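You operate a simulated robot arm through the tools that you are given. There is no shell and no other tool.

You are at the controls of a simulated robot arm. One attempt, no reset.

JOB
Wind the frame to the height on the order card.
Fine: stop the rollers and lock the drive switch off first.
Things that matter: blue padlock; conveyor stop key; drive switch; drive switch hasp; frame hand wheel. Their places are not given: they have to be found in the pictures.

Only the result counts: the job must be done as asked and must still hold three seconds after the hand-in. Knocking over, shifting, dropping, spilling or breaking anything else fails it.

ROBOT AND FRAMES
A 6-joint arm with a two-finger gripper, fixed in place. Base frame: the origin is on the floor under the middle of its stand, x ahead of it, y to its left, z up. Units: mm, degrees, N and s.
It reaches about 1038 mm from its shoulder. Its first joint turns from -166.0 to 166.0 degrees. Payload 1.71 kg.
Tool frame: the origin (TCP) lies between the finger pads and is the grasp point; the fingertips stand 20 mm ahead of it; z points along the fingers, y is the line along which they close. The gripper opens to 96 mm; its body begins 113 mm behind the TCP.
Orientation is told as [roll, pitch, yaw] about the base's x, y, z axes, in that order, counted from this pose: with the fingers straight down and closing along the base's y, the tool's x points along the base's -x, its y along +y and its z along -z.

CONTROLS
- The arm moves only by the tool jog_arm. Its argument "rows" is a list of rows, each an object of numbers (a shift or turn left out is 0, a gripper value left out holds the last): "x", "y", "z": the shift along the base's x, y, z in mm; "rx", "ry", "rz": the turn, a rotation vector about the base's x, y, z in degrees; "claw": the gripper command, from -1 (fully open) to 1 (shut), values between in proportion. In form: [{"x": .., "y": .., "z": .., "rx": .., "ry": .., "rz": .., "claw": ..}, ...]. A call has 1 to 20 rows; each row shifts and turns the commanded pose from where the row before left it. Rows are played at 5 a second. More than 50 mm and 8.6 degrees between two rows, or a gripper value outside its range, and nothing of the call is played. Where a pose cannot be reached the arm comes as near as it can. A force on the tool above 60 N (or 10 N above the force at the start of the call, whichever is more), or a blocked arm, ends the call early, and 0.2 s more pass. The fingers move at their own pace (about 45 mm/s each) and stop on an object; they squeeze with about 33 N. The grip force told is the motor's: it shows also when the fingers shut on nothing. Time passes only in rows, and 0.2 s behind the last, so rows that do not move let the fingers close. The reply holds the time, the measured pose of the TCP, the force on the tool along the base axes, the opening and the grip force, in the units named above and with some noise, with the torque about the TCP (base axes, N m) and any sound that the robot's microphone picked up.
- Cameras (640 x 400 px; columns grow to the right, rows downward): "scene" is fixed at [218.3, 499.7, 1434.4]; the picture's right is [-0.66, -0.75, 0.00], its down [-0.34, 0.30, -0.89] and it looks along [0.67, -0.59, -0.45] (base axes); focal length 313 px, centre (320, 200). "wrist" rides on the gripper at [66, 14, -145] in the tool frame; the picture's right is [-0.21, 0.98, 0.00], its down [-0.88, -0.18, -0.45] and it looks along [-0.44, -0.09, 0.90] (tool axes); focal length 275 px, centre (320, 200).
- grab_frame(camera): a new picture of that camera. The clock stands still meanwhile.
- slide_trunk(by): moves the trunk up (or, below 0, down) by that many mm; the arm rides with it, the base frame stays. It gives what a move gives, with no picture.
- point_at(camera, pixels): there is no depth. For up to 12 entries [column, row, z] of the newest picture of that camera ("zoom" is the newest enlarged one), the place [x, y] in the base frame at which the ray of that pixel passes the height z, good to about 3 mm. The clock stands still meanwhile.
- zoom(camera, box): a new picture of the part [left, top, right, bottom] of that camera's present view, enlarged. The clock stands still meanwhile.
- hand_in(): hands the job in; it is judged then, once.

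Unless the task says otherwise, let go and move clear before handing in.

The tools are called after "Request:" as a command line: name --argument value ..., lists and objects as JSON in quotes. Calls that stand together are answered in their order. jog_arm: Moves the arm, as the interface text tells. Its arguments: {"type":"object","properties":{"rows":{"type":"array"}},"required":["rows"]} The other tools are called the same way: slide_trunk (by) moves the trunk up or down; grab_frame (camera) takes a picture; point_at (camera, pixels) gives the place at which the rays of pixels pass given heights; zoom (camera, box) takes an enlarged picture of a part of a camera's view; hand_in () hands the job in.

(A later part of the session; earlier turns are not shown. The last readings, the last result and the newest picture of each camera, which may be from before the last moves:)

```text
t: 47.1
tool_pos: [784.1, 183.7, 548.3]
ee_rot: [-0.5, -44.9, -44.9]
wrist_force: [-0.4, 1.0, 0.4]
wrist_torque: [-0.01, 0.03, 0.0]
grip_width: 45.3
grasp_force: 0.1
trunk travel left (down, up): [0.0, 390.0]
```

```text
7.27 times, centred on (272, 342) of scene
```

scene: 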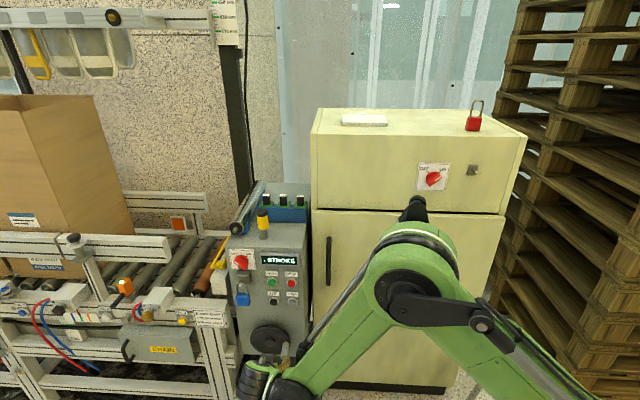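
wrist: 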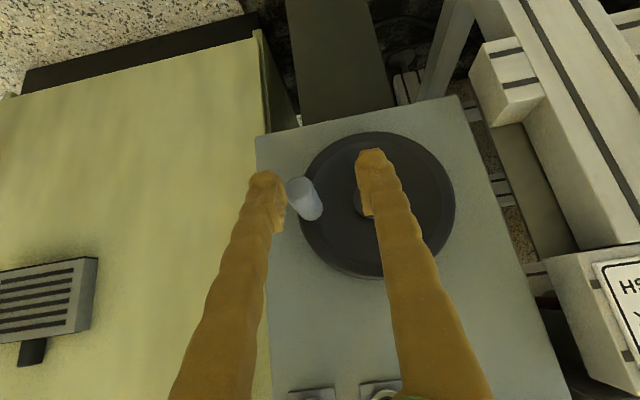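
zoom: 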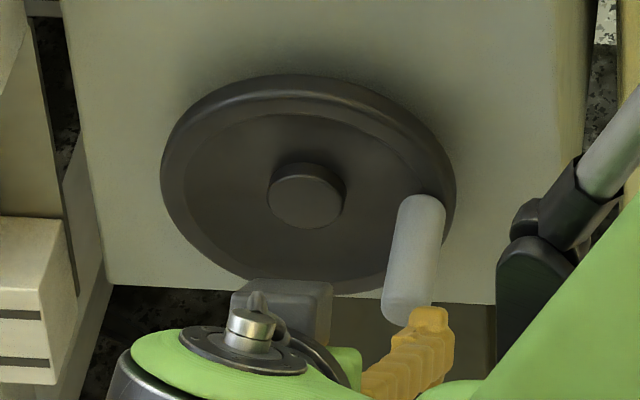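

The new ray confirms the handle axis at w ≈ 666, z ≈ 530. I'll align the open jaws with it, then advance so the pads overlap the handle.

Request:
jog_arm --rows '[{"x": -6.5, "y": -6.5, "z": -9}, {"x": -6.5, "y": -6.5, "z": -9}, {}]'

Request:
zoom --camera "wrist" --box '[230, 110, 450, 270]'

```text
t: 47.9
tool_pos: [771.0, 171.2, 531.4]
ee_rot: [-0.6, -45.1, -44.9]
wrist_force: [0.0, 0.5, -0.7]
wrist_torque: [0.03, 0.01, 0.0]
grip_width: 45.1
grasp_force: 0.1
trunk travel left (down, up): [0.0, 390.0]
```

```text
2.50 times, centred on (340, 190) of wrist
```

zoom: 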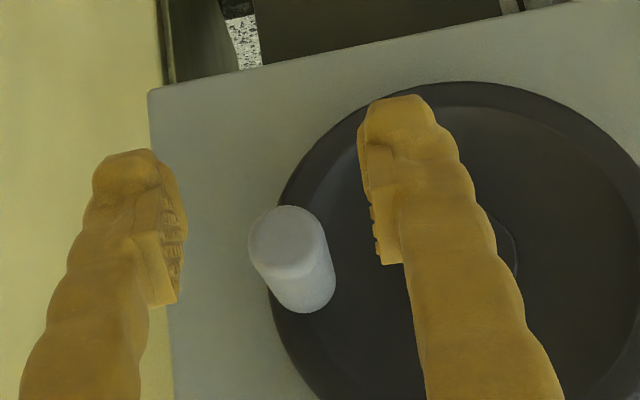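

The handle tip is centred between the jaws at zoom (288,240). Advancing 46 mm along the handle.

Request:
jog_arm --rows '[{"x": 11, "y": -11}, {"x": 11, "y": -11}, {"x": 10.5, "y": -10.5}, {}]'

Request:
zoom --camera "wrist" --box '[230, 110, 450, 270]'

Request:
zoom --camera "scene" --box '[240, 315, 304, 370]'

```text
t: 48.9
tool_pos: [805.7, 137.7, 529.2]
ee_rot: [-0.4, -45.0, -45.0]
wrist_force: [0.6, 0.1, 0.2]
wrist_torque: [-0.02, -0.02, -0.02]
grip_width: 45.1
grasp_force: 0.1
trunk travel left (down, up): [0.0, 390.0]
```

```text
2.50 times, centred on (340, 190) of wrist
```

zoom: 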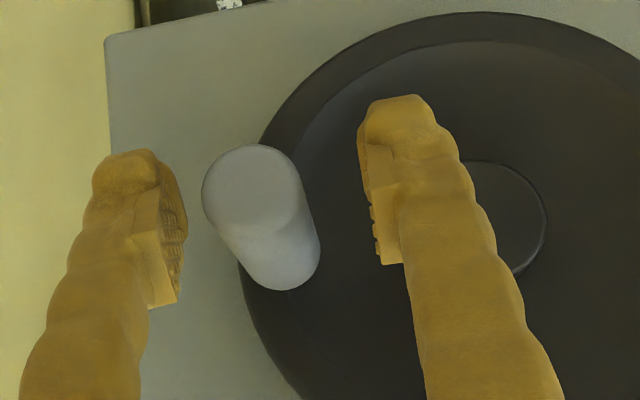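

```text
7.27 times, centred on (272, 342) of scene
```

zoom: 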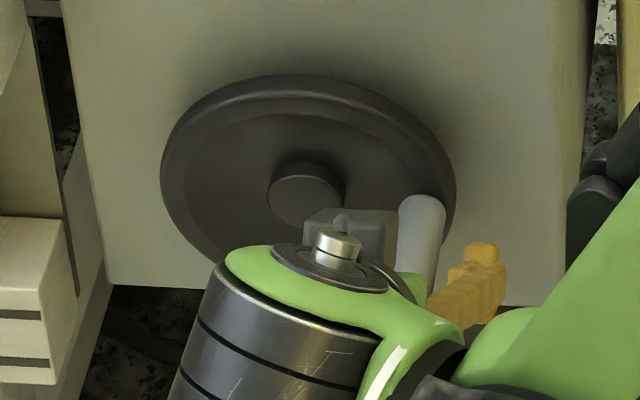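

The handle sits between the pads with no contact force (TCP f 472, w 667, z 529). Closing on it.

Request:
jog_arm --rows '[{"claw": 0.5}, {"claw": 1}, {}, {}]'

Request:
zoom --camera "wrist" --box '[230, 110, 450, 270]'

```text
t: 49.9
tool_pos: [804.3, 136.9, 530.0]
ee_rot: [-0.5, -44.9, -45.1]
wrist_force: [-32.2, -23.6, -6.8]
wrist_torque: [-0.06, 0.16, 0.01]
grip_width: 18.2
grasp_force: 34.6
trunk travel left (down, up): [0.0, 390.0]
```

```text
2.50 times, centred on (340, 190) of wrist
```

zoom: 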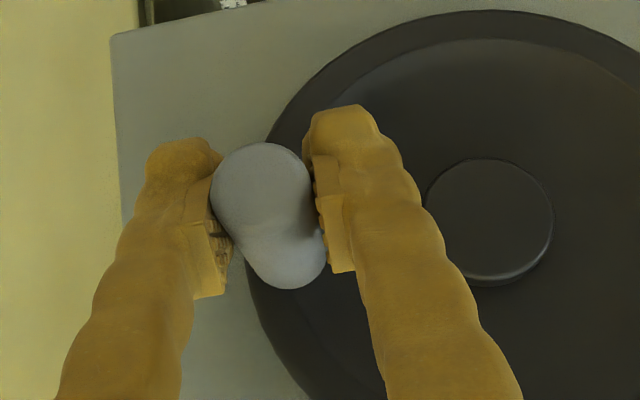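

The handle is gripped (18 mm wide), with about 39 N pulling toward -w, so the true handle centre is 1–2 mm to the right. I'll shift that way to relieve it.

Request:
jog_arm --rows '[{"x": -0.8, "y": -0.8}, {}, {}]'

```text
t: 50.7
tool_pos: [804.5, 137.4, 528.9]
ee_rot: [-0.5, -45.0, -44.9]
wrist_force: [-14.4, -22.1, -3.8]
wrist_torque: [0.0, 0.04, -0.29]
grip_width: 18.3
grasp_force: 34.9
trunk travel left (down, up): [0.0, 390.0]
```

Request:
jog_arm --rows '[{"x": -1.0, "y": -1.0}, {}, {}]'

```text
t: 51.5
tool_pos: [803.1, 137.2, 528.0]
ee_rot: [-0.5, -45.0, -45.0]
wrist_force: [22.8, -3.7, 4.7]
wrist_torque: [0.02, -0.08, 0.2]
grip_width: 18.1
grasp_force: 34.7
trunk travel left (down, up): [0.0, 390.0]
```

The grip is near centre now, with residual forces under 25 N. I'll try a small 20° clockwise turn (handle moving down) to see which way the frame moves.

Request:
jog_arm --rows '[{"x": 0.1, "y": 0.1, "z": -4.7}, {"x": 0.5, "y": 0.5, "z": -4.7}, {"x": 0.7, "y": 0.7, "z": -4.6}, {"x": 1.0, "y": 1.0, "z": -4.5}, {}]'

Request:
zoom --camera "wrist" --box '[230, 110, 450, 270]'

Request:
zoom --camera "scene" --box '[220, 5, 244, 45]'

Request:
zoom --camera "scene" --box '[222, 255, 262, 305]'

```text
t: 52.7
tool_pos: [804.7, 140.1, 511.0]
ee_rot: [-0.5, -45.0, -44.9]
wrist_force: [30.5, 13.1, 24.8]
wrist_torque: [-0.12, -0.3, 0.3]
grip_width: 17.3
grasp_force: 34.6
trunk travel left (down, up): [0.0, 390.0]
```

```text
2.50 times, centred on (340, 190) of wrist
```

zoom: 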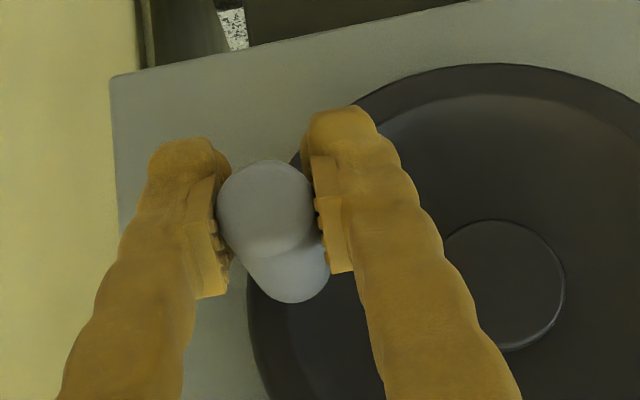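

```text
10.00 times, centred on (232, 25) of scene
```

zoom: 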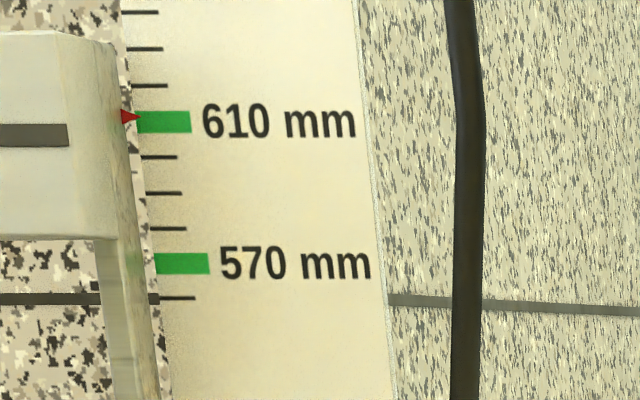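

```text
8.00 times, centred on (242, 280) of scene
```

zoom: 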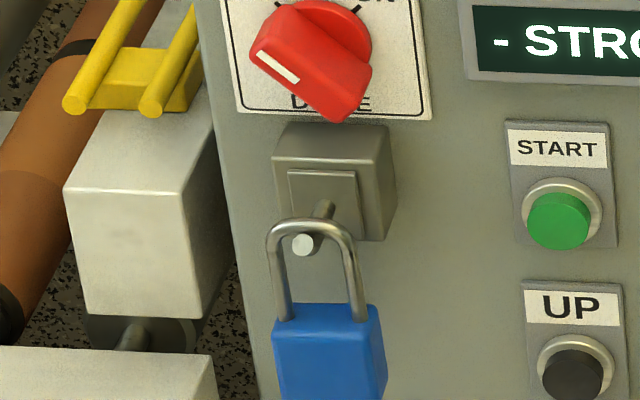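

Zoomed in, the pointer moved up about 1.4 mm from 610, so clockwise raises the frame (about 25 mm per turn) and I need counter-clockwise, about 1.6 turns. Forces suggest a hub at about (w 718.7, z 533), and I'll wind 60° counter-clockwise along that circle and check forces.

Request:
jog_arm --rows '[{"x": -1.17, "y": -1.17, "z": 8.75}, {"x": -1.06, "y": -1.06, "z": 9.3}, {"x": 0.09, "y": 0.09, "z": 9.4}, {"x": 1.24, "y": 1.24, "z": 9.24}, {"x": 2.36, "y": 2.36, "z": 8.8}, {"x": 3.41, "y": 3.41, "z": 8.1}]'

Request:
zoom --camera "wrist" --box '[230, 110, 450, 270]'

Request:
zoom --camera "scene" --box '[220, 5, 244, 45]'

```text
t: 53.5
tool_pos: [799.8, 143.0, 545.3]
ee_rot: [0.8, -45.4, -45.2]
wrist_force: [68.2, 42.1, -19.6]
wrist_torque: [-0.86, -0.19, -0.23]
grip_width: 21.6
grasp_force: 35.0
trunk travel left (down, up): [0.0, 390.0]
stopped in row 4: the force on the tool passed its limit at 65 N (the readings are from after the stop); the commanded pose is now the measured one
```

```text
2.50 times, centred on (340, 190) of wrist
```

zoom: 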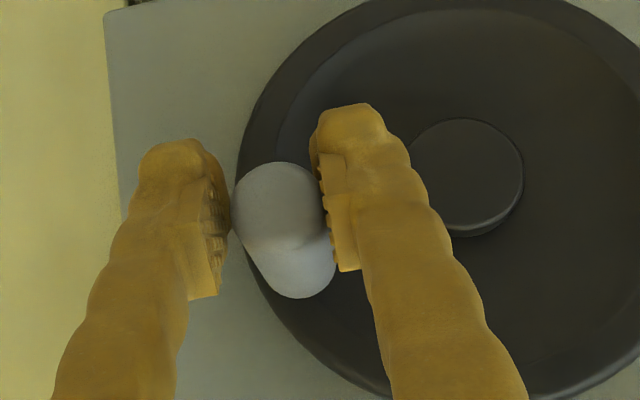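

```text
10.00 times, centred on (232, 25) of scene
```

zoom: 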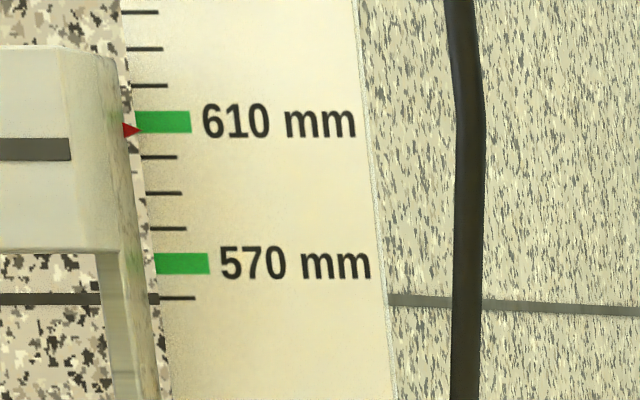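

The pointer is now about 2 mm below 610, so counter-clockwise is right. The 65 N stop came from my circle model: images now put the hub at (w 721, z 529.4), radius 54.8, with the handle at (w 670, z 548). I'll shift 3 mm to relieve the side load before continuing.

Request:
jog_arm --rows '[{"x": 1.0, "y": 1.0}, {"x": 1.0, "y": 1.0}, {}]'

Request:
zoom --camera "wrist" --box '[230, 110, 450, 270]'

```text
t: 54.3
tool_pos: [798.8, 142.7, 545.9]
ee_rot: [0.7, -45.3, -45.4]
wrist_force: [59.5, 53.4, -19.6]
wrist_torque: [-0.04, 0.73, -0.21]
grip_width: 21.5
grasp_force: 35.1
trunk travel left (down, up): [0.0, 390.0]
```

```text
2.50 times, centred on (340, 190) of wrist
```

zoom: 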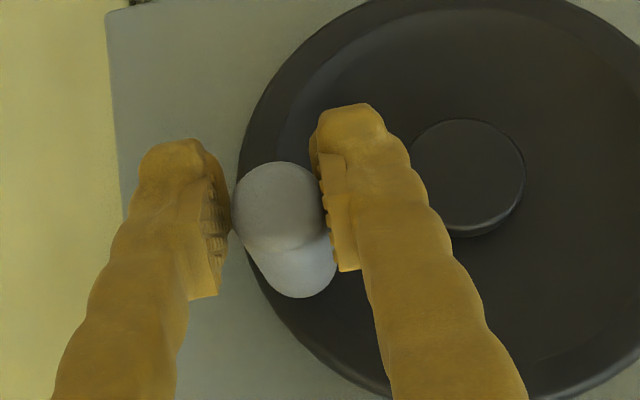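

The side force stayed at about 80 N and the tool barely moved, which is odd. Before pushing on, I'll look at the whole arm for something else in contact.

Request:
grab_frame --camera "scene"

Request:
grab_frame --camera "wrist"

Request:
zoom --camera "scene" --box '[220, 290, 380, 400]'

```text
taken
```

scene: 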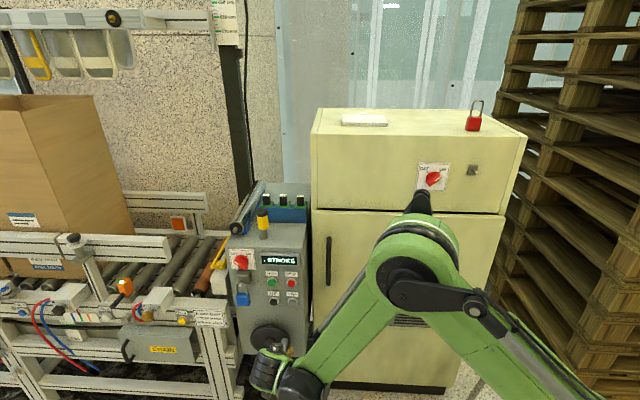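

```text
taken
```

wrist: 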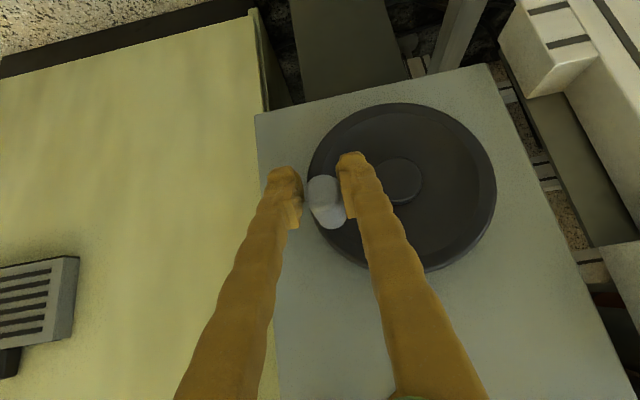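

```text
3.64 times, centred on (300, 345) of scene
```

zoom: 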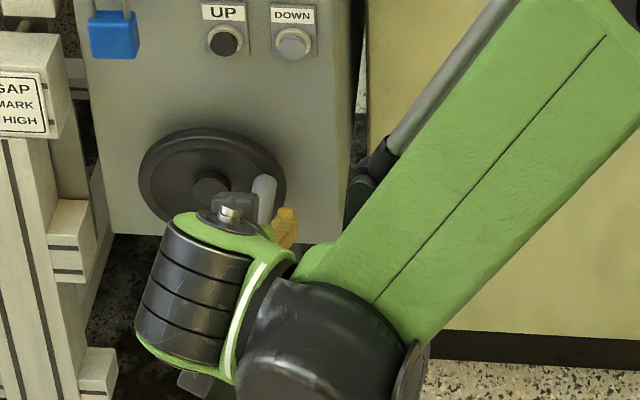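

Nothing else is in contact; only the right-hand finger presses on the handle. I'll hold still briefly to see how the force settles.

Request:
jog_arm --rows '[{}, {}]'

```text
t: 54.9
tool_pos: [797.1, 142.3, 545.0]
ee_rot: [0.7, -45.5, -45.3]
wrist_force: [51.3, 59.0, -22.6]
wrist_torque: [-0.27, 0.59, -0.06]
grip_width: 22.3
grasp_force: 35.4
trunk travel left (down, up): [0.0, 390.0]
```

The arm is still slowly pushing the wrong way with the jaws spreading, so I'll open the jaws to unload everything and see where the TCP settles.

Request:
jog_arm --rows '[{"claw": 0.4}, {}, {}]'

Request:
zoom --camera "wrist" --box '[230, 110, 450, 270]'

Request:
zoom --camera "scene" --box '[220, 5, 244, 45]'

```text
t: 55.7
tool_pos: [795.3, 139.9, 546.9]
ee_rot: [0.5, -45.4, -45.5]
wrist_force: [7.0, 4.2, 1.6]
wrist_torque: [-0.01, -0.03, -0.06]
grip_width: 33.6
grasp_force: 3.6
trunk travel left (down, up): [0.0, 390.0]
```

```text
2.50 times, centred on (340, 190) of wrist
```

zoom: 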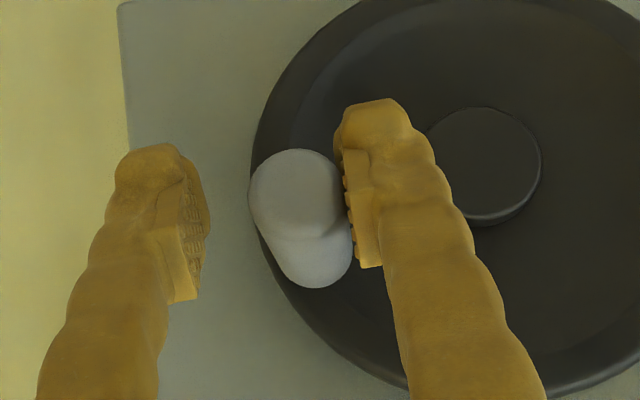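

```text
10.00 times, centred on (232, 25) of scene
```

zoom: 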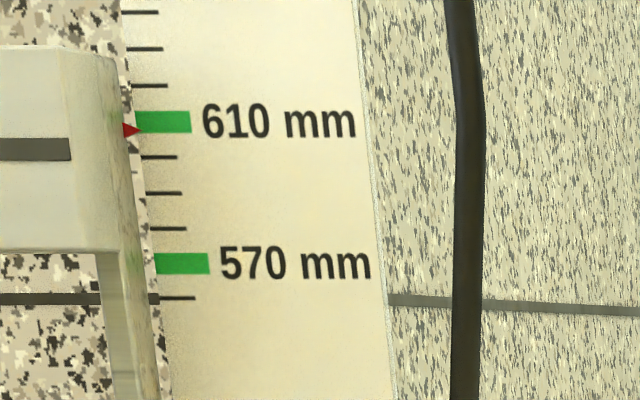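

Request:
jog_arm --rows '[{"claw": 0.2}, {}, {}]'

Request:
zoom --camera "wrist" --box '[230, 110, 450, 270]'

```text
t: 56.5
tool_pos: [796.4, 140.6, 546.5]
ee_rot: [0.7, -45.6, -45.5]
wrist_force: [0.1, 0.3, -0.5]
wrist_torque: [0.02, -0.02, 0.0]
grip_width: 38.5
grasp_force: 0.1
trunk travel left (down, up): [0.0, 390.0]
```

```text
2.50 times, centred on (340, 190) of wrist
```

zoom: 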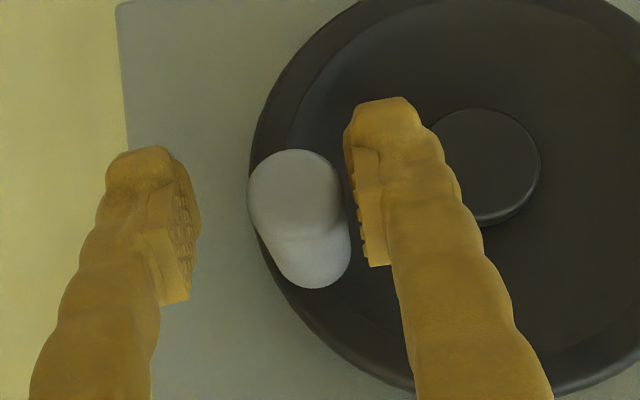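

Now unloaded, the TCP sits at w 662.6 while the handle is about 5 mm further left (about w 668–670, z 548), so the reset command was off. I'll re-centre, close to a loose fork of about 20 mm on the 18 mm handle, and avoid squeezing hard.

Request:
jog_arm --rows '[{"x": 1.8, "y": 1.8, "rz": 0.5}, {"x": 1.8, "y": 1.8, "z": 1}, {"claw": 0.5}, {}]'

Request:
zoom --camera "wrist" --box '[270, 140, 400, 240]'

```text
t: 57.5
tool_pos: [799.3, 143.2, 549.0]
ee_rot: [0.6, -45.5, -45.1]
wrist_force: [0.0, -0.2, 0.2]
wrist_torque: [0.0, 0.01, -0.03]
grip_width: 24.1
grasp_force: 0.1
trunk travel left (down, up): [0.0, 390.0]
```

```text
4.00 times, centred on (335, 190) of wrist
```

zoom: 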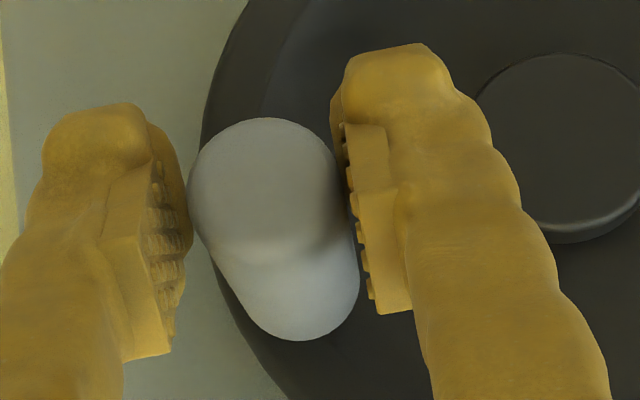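

No contact force at 24 mm opening. I'll drive the handle along the corrected circle, centre (w 721, z 529.4) and R 54.8, from 20° up to 60°, with the fork at 21 mm.

Request:
jog_arm --rows '[{"x": 2.83, "y": 2.83, "z": 4, "claw": 0.57}, {"x": 2.9, "y": 2.9, "z": 4.8}, {"x": 3.9, "y": 3.9, "z": 7.8}, {"x": 4.8, "y": 4.8, "z": 6.8}, {"x": 5.5, "y": 5.5, "z": 5.5}, {}]'

Request:
zoom --camera "wrist" --box '[230, 110, 450, 270]'

Request:
zoom --camera "scene" --box '[220, 5, 244, 45]'

```text
t: 58.9
tool_pos: [820.7, 162.9, 578.9]
ee_rot: [0.6, -45.4, -45.0]
wrist_force: [-3.4, -1.6, -1.4]
wrist_torque: [0.03, 0.03, -0.05]
grip_width: 22.6
grasp_force: 1.0
trunk travel left (down, up): [0.0, 390.0]
```

```text
2.50 times, centred on (340, 190) of wrist
```

zoom: 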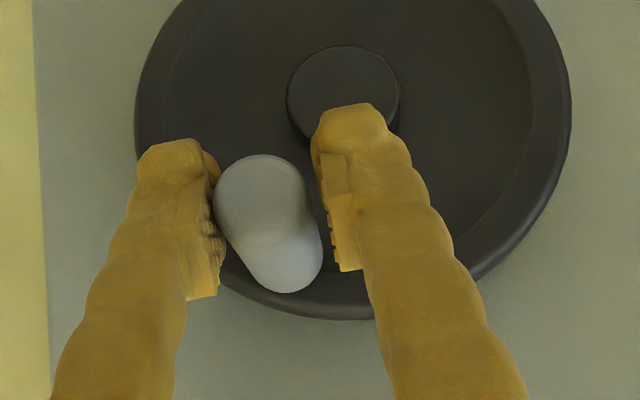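

```text
10.00 times, centred on (232, 25) of scene
```

zoom: 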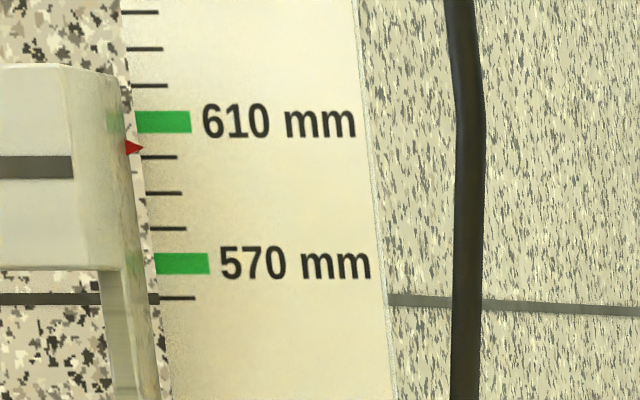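

The fork drives the handle smoothly with about 4 N. The pointer is now near 603 and the handle at about 62°, giving roughly 40 mm per turn, so I need about one full turn back to the start position. Continuing over the top to 140°.

Request:
jog_arm --rows '[{"x": 4.9, "y": 4.9, "z": 2.0}, {"x": 6.5, "y": 6.5, "z": 2.5}, {"x": 6.7, "y": 6.7, "z": 0.8}, {"x": 6.7, "y": 6.7, "z": -0.8}, {"x": 6.5, "y": 6.5, "z": -2.5}, {"x": 6.15, "y": 6.15, "z": -4}, {"x": 5.5, "y": 5.5, "z": -5.5}, {"x": 4.8, "y": 4.8, "z": -6.8}, {}]'

Request:
zoom --camera "wrist" --box '[230, 110, 450, 270]'

Request:
zoom --camera "scene" --box '[220, 5, 244, 45]'

Request:
grab_frame --camera "scene"

```text
t: 60.9
tool_pos: [868.0, 210.4, 562.0]
ee_rot: [0.5, -45.4, -45.0]
wrist_force: [-1.6, -1.9, 0.3]
wrist_torque: [0.0, 0.04, -0.05]
grip_width: 22.1
grasp_force: 1.4
trunk travel left (down, up): [0.0, 390.0]
```

```text
2.50 times, centred on (340, 190) of wrist
```

zoom: 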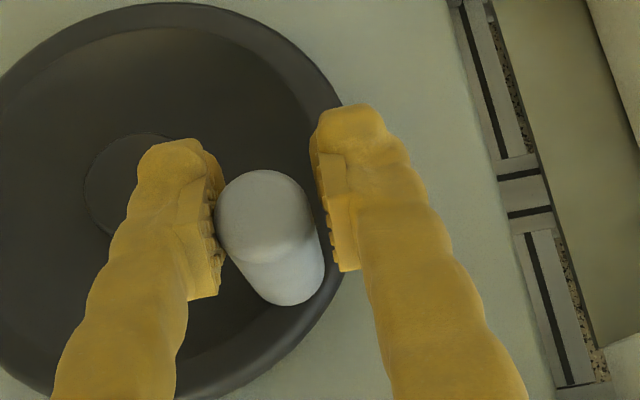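

```text
10.00 times, centred on (232, 25) of scene
```

zoom: 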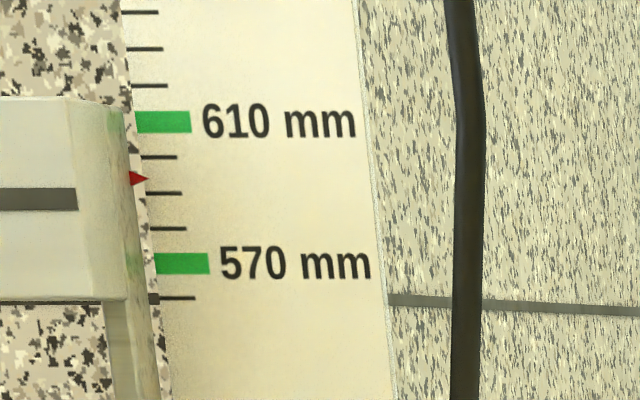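

```text
taken
```

scene: 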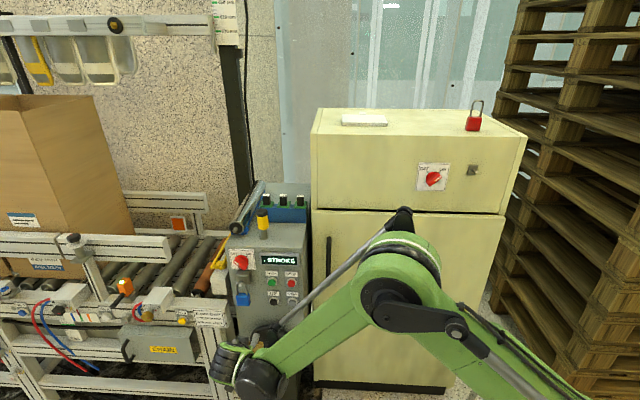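

The pointer reads about 594 with the handle at about 140°, matching 40 mm per turn, and resistance is only a few N. For the left side I'll use a mild squeeze so friction carries the handle down.

Request:
jog_arm --rows '[{"claw": 0.75}, {}]'

Request:
zoom --camera "wrist" --box '[270, 140, 400, 240]'

```text
t: 61.5
tool_pos: [867.4, 210.5, 561.5]
ee_rot: [0.7, -45.5, -45.0]
wrist_force: [-8.3, -5.8, -5.3]
wrist_torque: [-0.07, 0.05, -0.25]
grip_width: 17.4
grasp_force: 34.7
trunk travel left (down, up): [0.0, 390.0]
```

```text
4.00 times, centred on (335, 190) of wrist
```

zoom: 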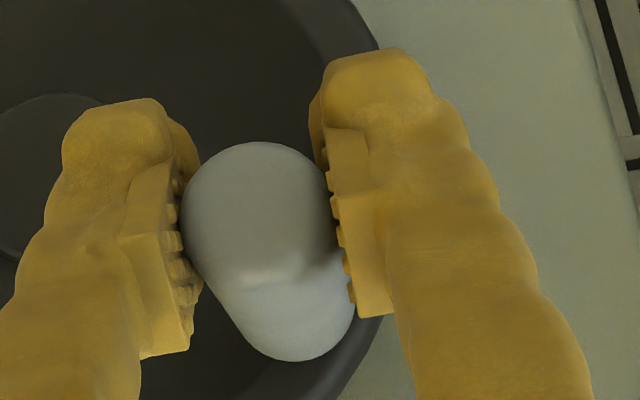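

The grip is mild with only about 10 N side load. Winding 20° further down the left side and checking.

Request:
jog_arm --rows '[{"x": 2.0, "y": 2.0, "z": -3.9}, {"x": 1.9, "y": 1.9, "z": -3.9}, {"x": 1.5, "y": 1.5, "z": -4.3}, {"x": 1.33, "y": 1.33, "z": -4.4}]'

Request:
zoom --camera "wrist" --box '[230, 110, 450, 270]'

Request:
zoom --camera "scene" --box '[220, 5, 244, 45]'

```text
t: 62.5
tool_pos: [875.6, 217.3, 545.0]
ee_rot: [0.6, -45.4, -45.0]
wrist_force: [-21.7, -21.6, -4.2]
wrist_torque: [-0.07, 0.02, -0.41]
grip_width: 17.6
grasp_force: 35.1
trunk travel left (down, up): [0.0, 390.0]
```

```text
2.50 times, centred on (340, 190) of wrist
```

zoom: 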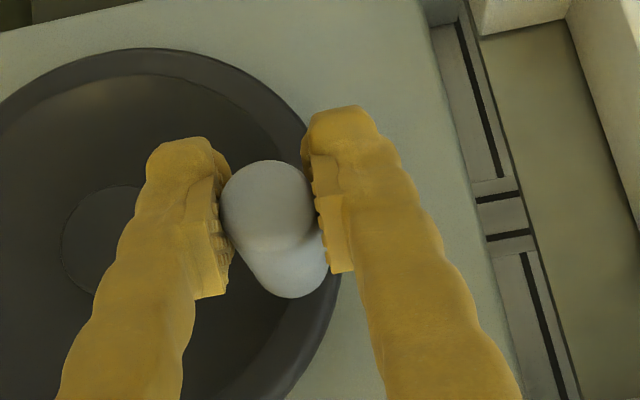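

```text
10.00 times, centred on (232, 25) of scene
```

zoom: 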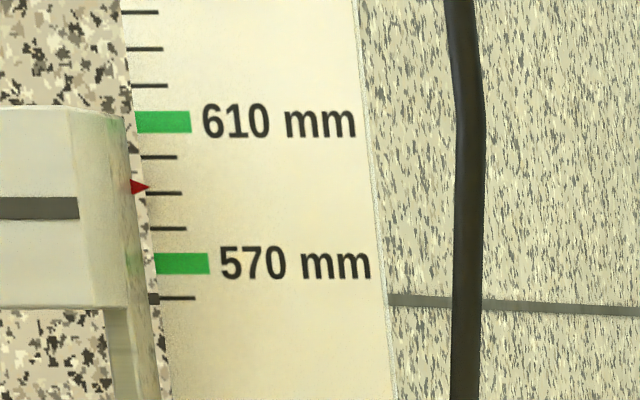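

The pointer is at about 591.7. The -31 N side load says the true circle is slightly smaller (hub w ≈ 719.8, R ≈ 53.8), so I'll continue past the left extreme with that corrected path.

Request:
jog_arm --rows '[{"x": -0.5, "y": -0.5, "z": -4.5}, {"x": 0.2, "y": 0.2, "z": -4.6}, {"x": 0.3, "y": 0.3, "z": -4.7}, {"x": 0.1, "y": 0.1, "z": -4.7}]'

```text
t: 63.5
tool_pos: [877.2, 218.4, 527.1]
ee_rot: [0.7, -45.5, -45.0]
wrist_force: [37.9, 11.1, 7.2]
wrist_torque: [-0.26, 0.17, -0.45]
grip_width: 17.5
grasp_force: 35.2
trunk travel left (down, up): [0.0, 390.0]
```

Request:
jog_arm --rows '[{"x": 0.9, "y": 0.9, "z": -4.7}, {"x": 0.4, "y": 0.4, "z": -4.6}, {"x": -0.7, "y": -0.7, "z": -4.6}, {"x": -1.0, "y": -1.0, "z": -4.5}]'

Request:
zoom --camera "wrist" --box '[230, 110, 450, 270]'

Request:
zoom --camera "scene" --box '[220, 5, 244, 45]'

```text
t: 64.5
tool_pos: [876.5, 218.6, 508.3]
ee_rot: [0.5, -45.5, -44.8]
wrist_force: [44.9, 24.4, -7.2]
wrist_torque: [-0.43, 0.4, -0.31]
grip_width: 17.2
grasp_force: 34.9
trunk travel left (down, up): [0.0, 390.0]
```

```text
2.50 times, centred on (340, 190) of wrist
```

zoom: 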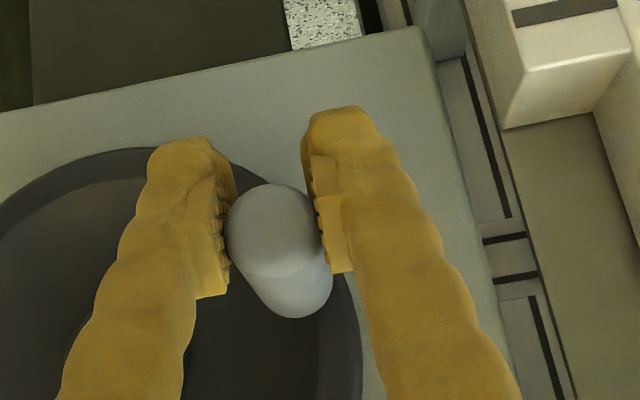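

```text
10.00 times, centred on (232, 25) of scene
```

zoom: 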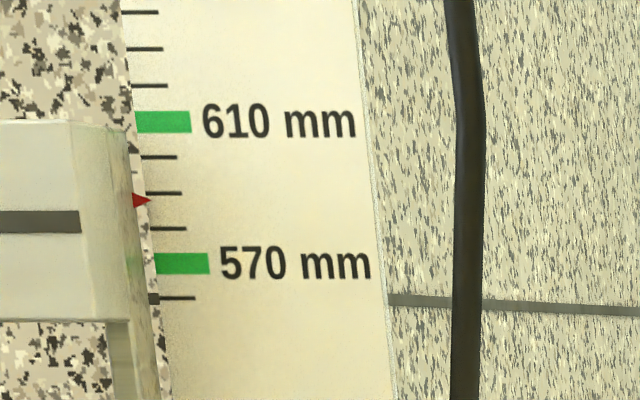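

The pointer is about 588, but the handle is slipping upward in the jaws and side load is building. From here the fork push works as it did earlier, so I'll loosen to 21 mm and push along the lower-left arc.

Request:
jog_arm --rows '[{"claw": 0.57}, {"x": -2.0, "y": -2.0, "z": -3.6}, {"x": -2.0, "y": -2.0, "z": -3.7}, {"x": -1.9, "y": -1.9, "z": -3.3}, {"x": -1.9, "y": -1.9, "z": -3.2}, {}]'

Request:
zoom --camera "wrist" --box '[230, 110, 450, 270]'

Request:
zoom --camera "scene" --box '[220, 5, 244, 45]'

```text
t: 65.9
tool_pos: [868.4, 209.7, 493.9]
ee_rot: [0.5, -45.4, -44.9]
wrist_force: [19.5, 15.7, -9.1]
wrist_torque: [-0.31, 0.24, -0.3]
grip_width: 33.9
grasp_force: 9.5
trunk travel left (down, up): [0.0, 390.0]
```

```text
2.50 times, centred on (340, 190) of wrist
```

zoom: 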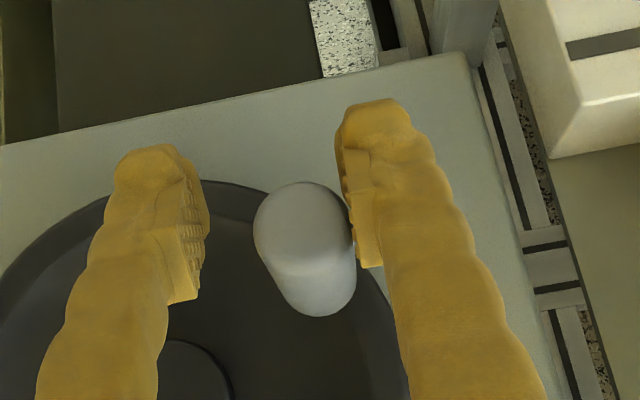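

```text
10.00 times, centred on (232, 25) of scene
```

zoom: 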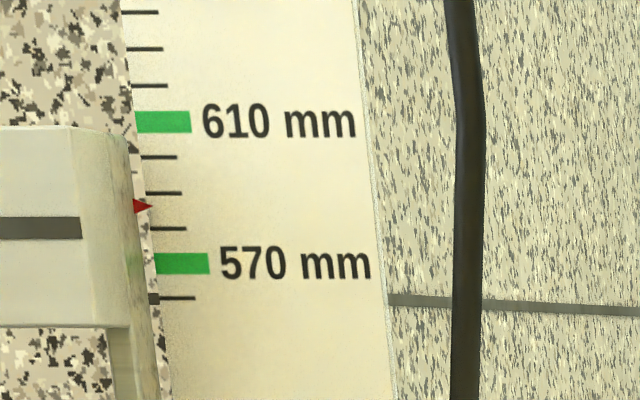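

The pointer is at about 586.4 and the handle is moving, but the soft fork spreads under load. The direction of travel is now turning sideways, so I'll close more firmly and follow the arc through the bottom.

Request:
jog_arm --rows '[{"claw": 0.75}, {"x": -0.7, "y": -0.7, "z": 0}, {"x": -1.5, "y": -1.5, "z": -1.0}, {"x": -2.0, "y": -2.0, "z": -2.0}, {}]'

Request:
zoom --camera "wrist" --box '[230, 110, 450, 270]'

Request:
zoom --camera "scene" --box '[220, 5, 244, 45]'

```text
t: 67.1
tool_pos: [862.8, 205.8, 491.8]
ee_rot: [0.5, -45.4, -44.9]
wrist_force: [17.4, 19.2, -16.3]
wrist_torque: [-0.05, 0.24, -0.08]
grip_width: 26.7
grasp_force: 11.6
trunk travel left (down, up): [0.0, 390.0]
```

```text
2.50 times, centred on (340, 190) of wrist
```

zoom: 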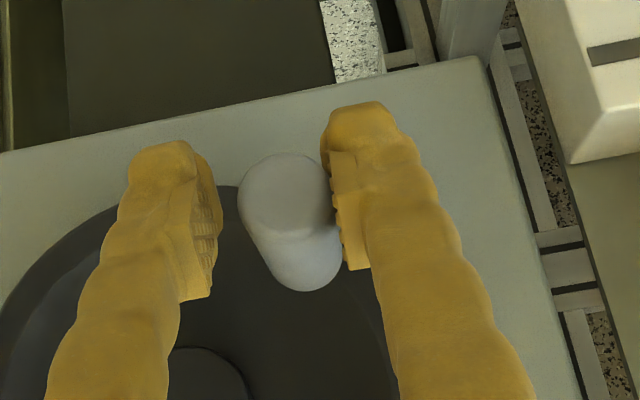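

```text
10.00 times, centred on (232, 25) of scene
```

zoom: 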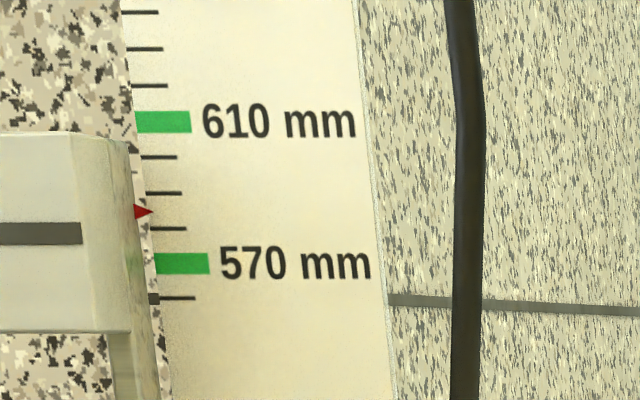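

The pointer is at about 585 and the handle at about 226°. Continuing along the bottom to about 266°.

Request:
jog_arm --rows '[{"x": -2.3, "y": -2.3, "z": -3.6}, {"x": -2.4, "y": -2.4, "z": -3.5}, {"x": -3.0, "y": -3.0, "z": -2.4}, {"x": -3.0, "y": -3.0, "z": -2.2}, {"x": -3.2, "y": -3.2, "z": -1.6}, {"x": -3.2, "y": -3.2, "z": -1.4}, {"x": -3.3, "y": -3.3, "z": -0.8}, {"x": -3.3, "y": -3.3, "z": -0.6}]'

Request:
zoom --camera "wrist" --box '[230, 110, 450, 270]'

Request:
zoom --camera "scene" --box '[220, 5, 244, 45]'

```text
t: 68.9
tool_pos: [838.2, 180.9, 475.8]
ee_rot: [0.6, -45.5, -45.0]
wrist_force: [11.2, -3.3, -25.2]
wrist_torque: [-0.03, 0.21, 0.1]
grip_width: 18.7
grasp_force: 34.9
trunk travel left (down, up): [0.0, 390.0]
```

```text
2.50 times, centred on (340, 190) of wrist
```

zoom: 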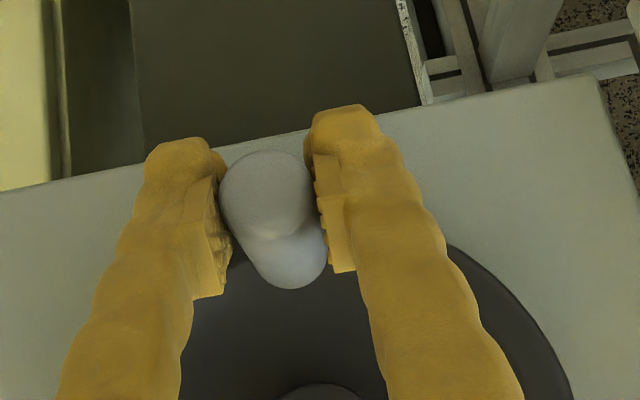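

```text
10.00 times, centred on (232, 25) of scene
```

zoom: 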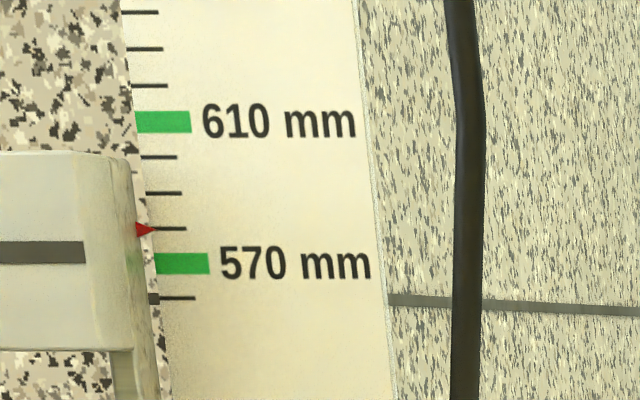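

The pointer is exactly at the 580 tick with the handle at the bottom (270°). I'll continue along the lower-right arc to about 310°.

Request:
jog_arm --rows '[{"x": -3.3, "y": -3.3, "z": -0.3}, {"x": -3.35, "y": -3.35, "z": 0.4}, {"x": -3.3, "y": -3.3, "z": 1.0}, {"x": -3.2, "y": -3.2, "z": 1.5}, {"x": -3.1, "y": -3.1, "z": 1.8}, {"x": -2.9, "y": -2.9, "z": 2.2}, {"x": -2.8, "y": -2.8, "z": 2.6}, {"x": -2.7, "y": -2.7, "z": 2.8}]'

Request:
zoom --camera "wrist" --box '[230, 110, 450, 270]'

Request:
zoom --camera "scene" --box '[220, 5, 244, 45]'

```text
t: 70.7
tool_pos: [814.6, 156.6, 488.9]
ee_rot: [0.6, -45.5, -45.0]
wrist_force: [-10.2, -2.6, -19.6]
wrist_torque: [0.24, 0.37, -0.12]
grip_width: 19.9
grasp_force: 35.1
trunk travel left (down, up): [0.0, 390.0]
```

```text
2.50 times, centred on (340, 190) of wrist
```

zoom: 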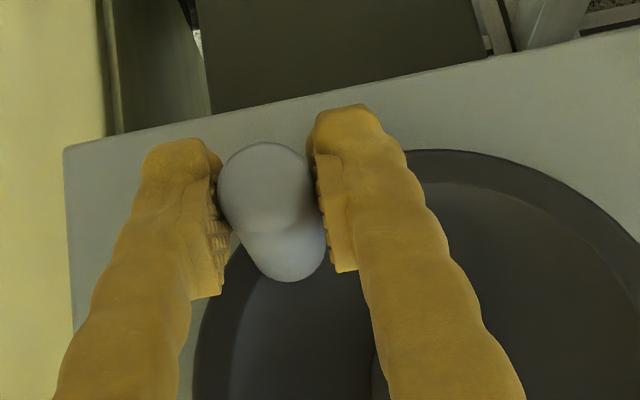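

```text
10.00 times, centred on (232, 25) of scene
```

zoom: 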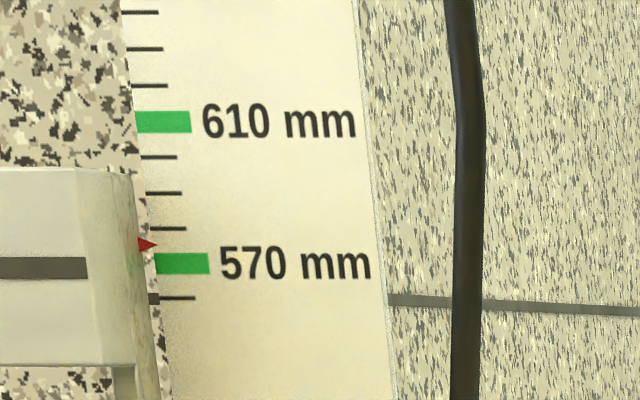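

The pointer reads about 575.5 at about 310°, with 5.5 mm to go. I'll continue with the grip up the right side in small arc steps.

Request:
jog_arm --rows '[{"x": -2.7, "y": -2.7, "z": 3.2}, {"x": -2.5, "y": -2.5, "z": 3.5}, {"x": -2.0, "y": -2.0, "z": 3.8}, {"x": -1.9, "y": -1.9, "z": 3.9}]'

Request:
zoom --camera "wrist" --box '[230, 110, 450, 270]'

Request:
zoom --camera "scene" --box '[220, 5, 244, 45]'

```text
t: 71.7
tool_pos: [806.5, 147.9, 503.1]
ee_rot: [0.6, -45.4, -44.9]
wrist_force: [-10.6, 18.7, -7.7]
wrist_torque: [-0.06, 0.41, 0.13]
grip_width: 20.8
grasp_force: 35.2
trunk travel left (down, up): [0.0, 390.0]
```

```text
2.50 times, centred on (340, 190) of wrist
```

zoom: 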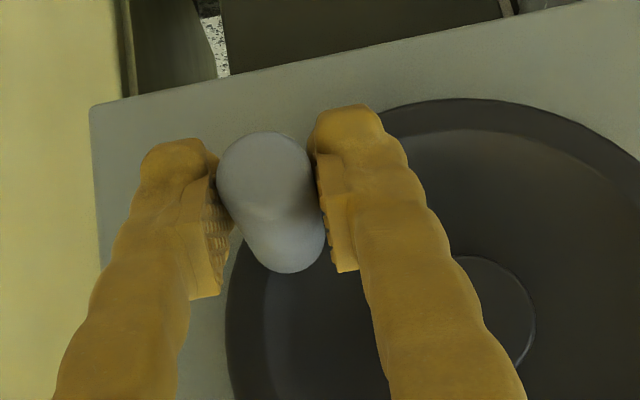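

```text
10.00 times, centred on (232, 25) of scene
```

zoom: 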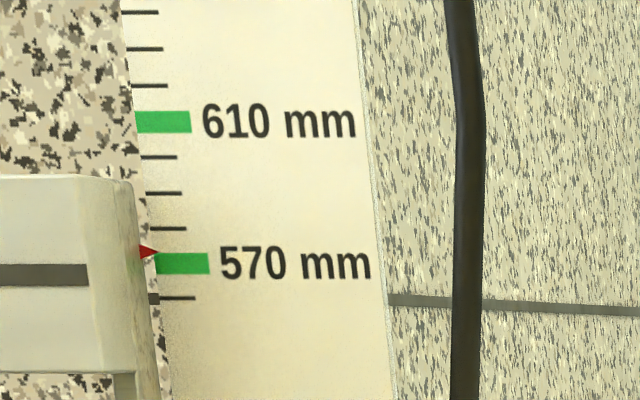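

The pointer is at about 573.4 and the handle has slipped toward the fingertips. I'll loosen, drop the TCP about 8 mm to re-centre on the handle, and grip again.

Request:
jog_arm --rows '[{"claw": 0.4}, {}, {"z": -4}, {"z": -4}, {}]'

Request:
zoom --camera "wrist" --box '[230, 110, 450, 270]'

Request:
zoom --camera "scene" --box '[220, 5, 244, 45]'

```text
t: 72.9
tool_pos: [804.0, 147.2, 495.5]
ee_rot: [0.6, -45.4, -45.0]
wrist_force: [-0.2, 0.0, 1.1]
wrist_torque: [0.01, -0.01, -0.05]
grip_width: 28.8
grasp_force: 0.1
trunk travel left (down, up): [0.0, 390.0]
```

```text
2.50 times, centred on (340, 190) of wrist
```

zoom: 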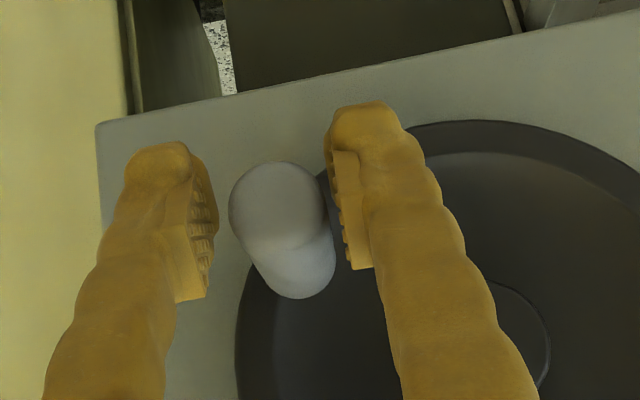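

```text
10.00 times, centred on (232, 25) of scene
```

zoom: 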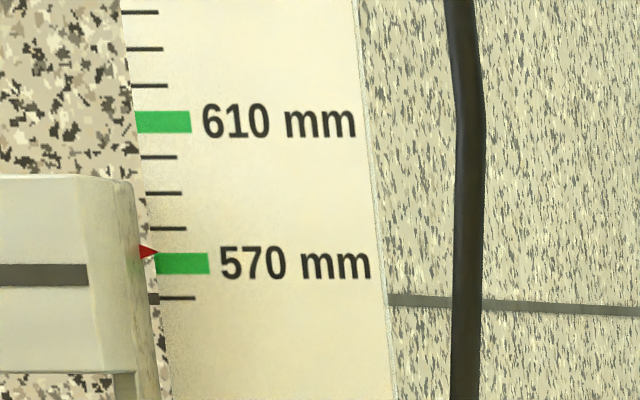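

The fingers are centred on the handle with zero force (w ≈ 672.7) and the pointer hasn't moved. I'll grip and wind another 20° along the refined arc.

Request:
jog_arm --rows '[{"claw": 0.75}, {}, {"x": -1.6, "y": -1.6, "z": 4.2}, {"x": -1.35, "y": -1.35, "z": 4.3}, {"x": -1.05, "y": -1.05, "z": 4.5}, {"x": -0.8, "y": -0.8, "z": 4.6}]'

Request:
zoom --camera "wrist" --box '[230, 110, 450, 270]'

Request:
zoom --camera "scene" --box '[222, 18, 242, 36]'

```text
t: 74.3
tool_pos: [800.6, 142.1, 512.0]
ee_rot: [0.7, -45.4, -45.0]
wrist_force: [6.6, 4.9, -8.4]
wrist_torque: [-0.26, 0.31, -0.25]
grip_width: 17.2
grasp_force: 35.1
trunk travel left (down, up): [0.0, 390.0]
```

```text
2.50 times, centred on (340, 190) of wrist
```

zoom: 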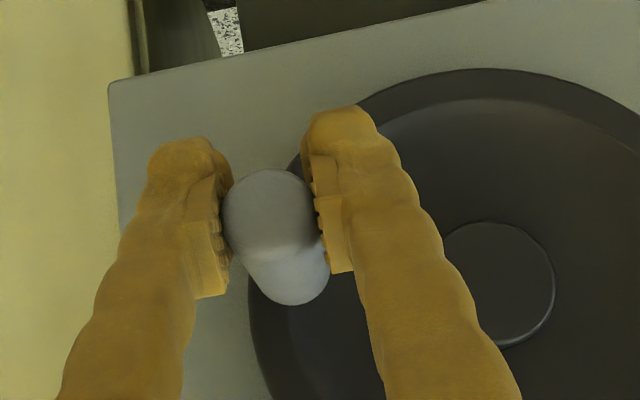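

```text
16.00 times, centred on (232, 27) of scene
```

zoom: 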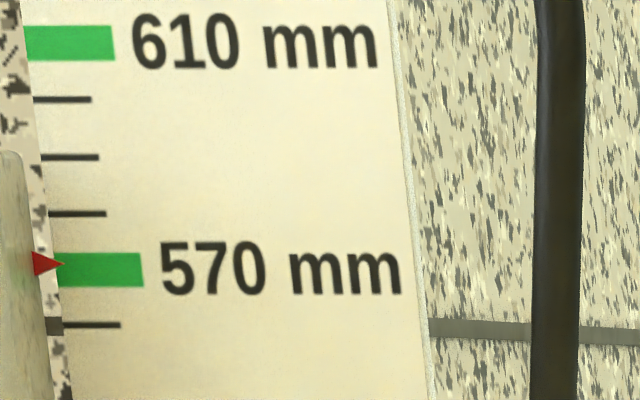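

The pointer is now about 571.0 (tip at zoom y 264, with the 570 mark centre at 269.5). About 9° more is needed.

Request:
jog_arm --rows '[{"x": -0.4, "y": -0.4, "z": 4.1}, {"x": -0.2, "y": -0.2, "z": 4.1}, {}]'

Request:
zoom --camera "scene" --box '[222, 18, 242, 36]'

Request:
zoom --camera "scene" --box '[222, 24, 234, 34]'

```text
t: 75.1
tool_pos: [798.2, 141.7, 520.6]
ee_rot: [0.6, -45.3, -45.0]
wrist_force: [0.8, 3.9, -6.9]
wrist_torque: [-0.04, 0.35, -0.07]
grip_width: 17.5
grasp_force: 34.6
trunk travel left (down, up): [0.0, 390.0]
```

```text
16.00 times, centred on (232, 27) of scene
```

zoom: 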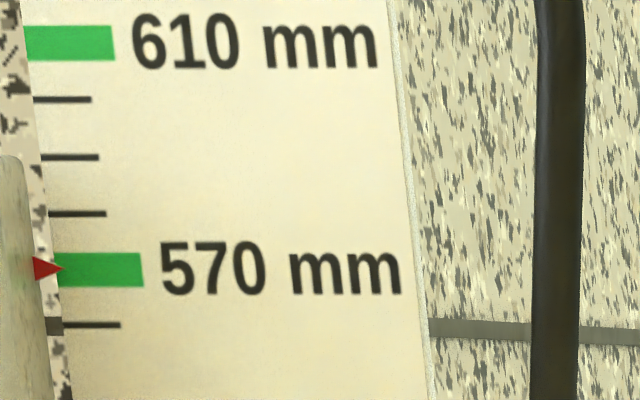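

```text
16.00 times, centred on (228, 29) of scene
```

zoom: 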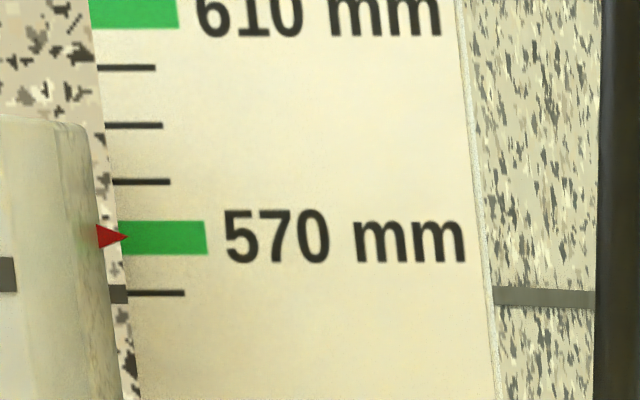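

The pointer tip now sits at the middle of the 570 mark (zoom y 237 against centre 237.8). I'll open the fingers gently and check that it holds.

Request:
jog_arm --rows '[{"claw": 0.55}, {}, {"claw": 0.3}, {}, {"claw": 0.06}, {}]'

Request:
zoom --camera "scene" --box '[222, 24, 234, 34]'

Request:
zoom --camera "wrist" --box '[230, 110, 450, 270]'

```text
t: 76.5
tool_pos: [799.5, 141.4, 521.0]
ee_rot: [0.6, -45.5, -45.0]
wrist_force: [-0.2, 0.3, -0.4]
wrist_torque: [0.01, 0.01, -0.01]
grip_width: 45.3
grasp_force: 0.1
trunk travel left (down, up): [0.0, 390.0]
```

```text
16.00 times, centred on (228, 29) of scene
```

zoom: 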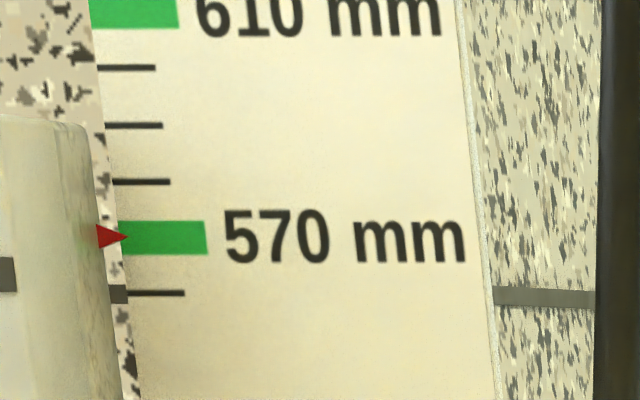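

```text
2.50 times, centred on (340, 190) of wrist
```

zoom: 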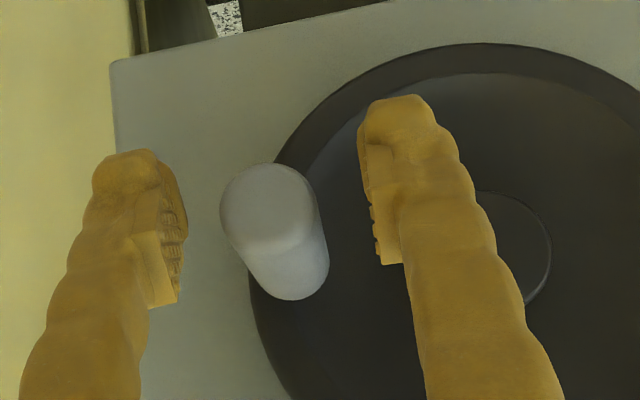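

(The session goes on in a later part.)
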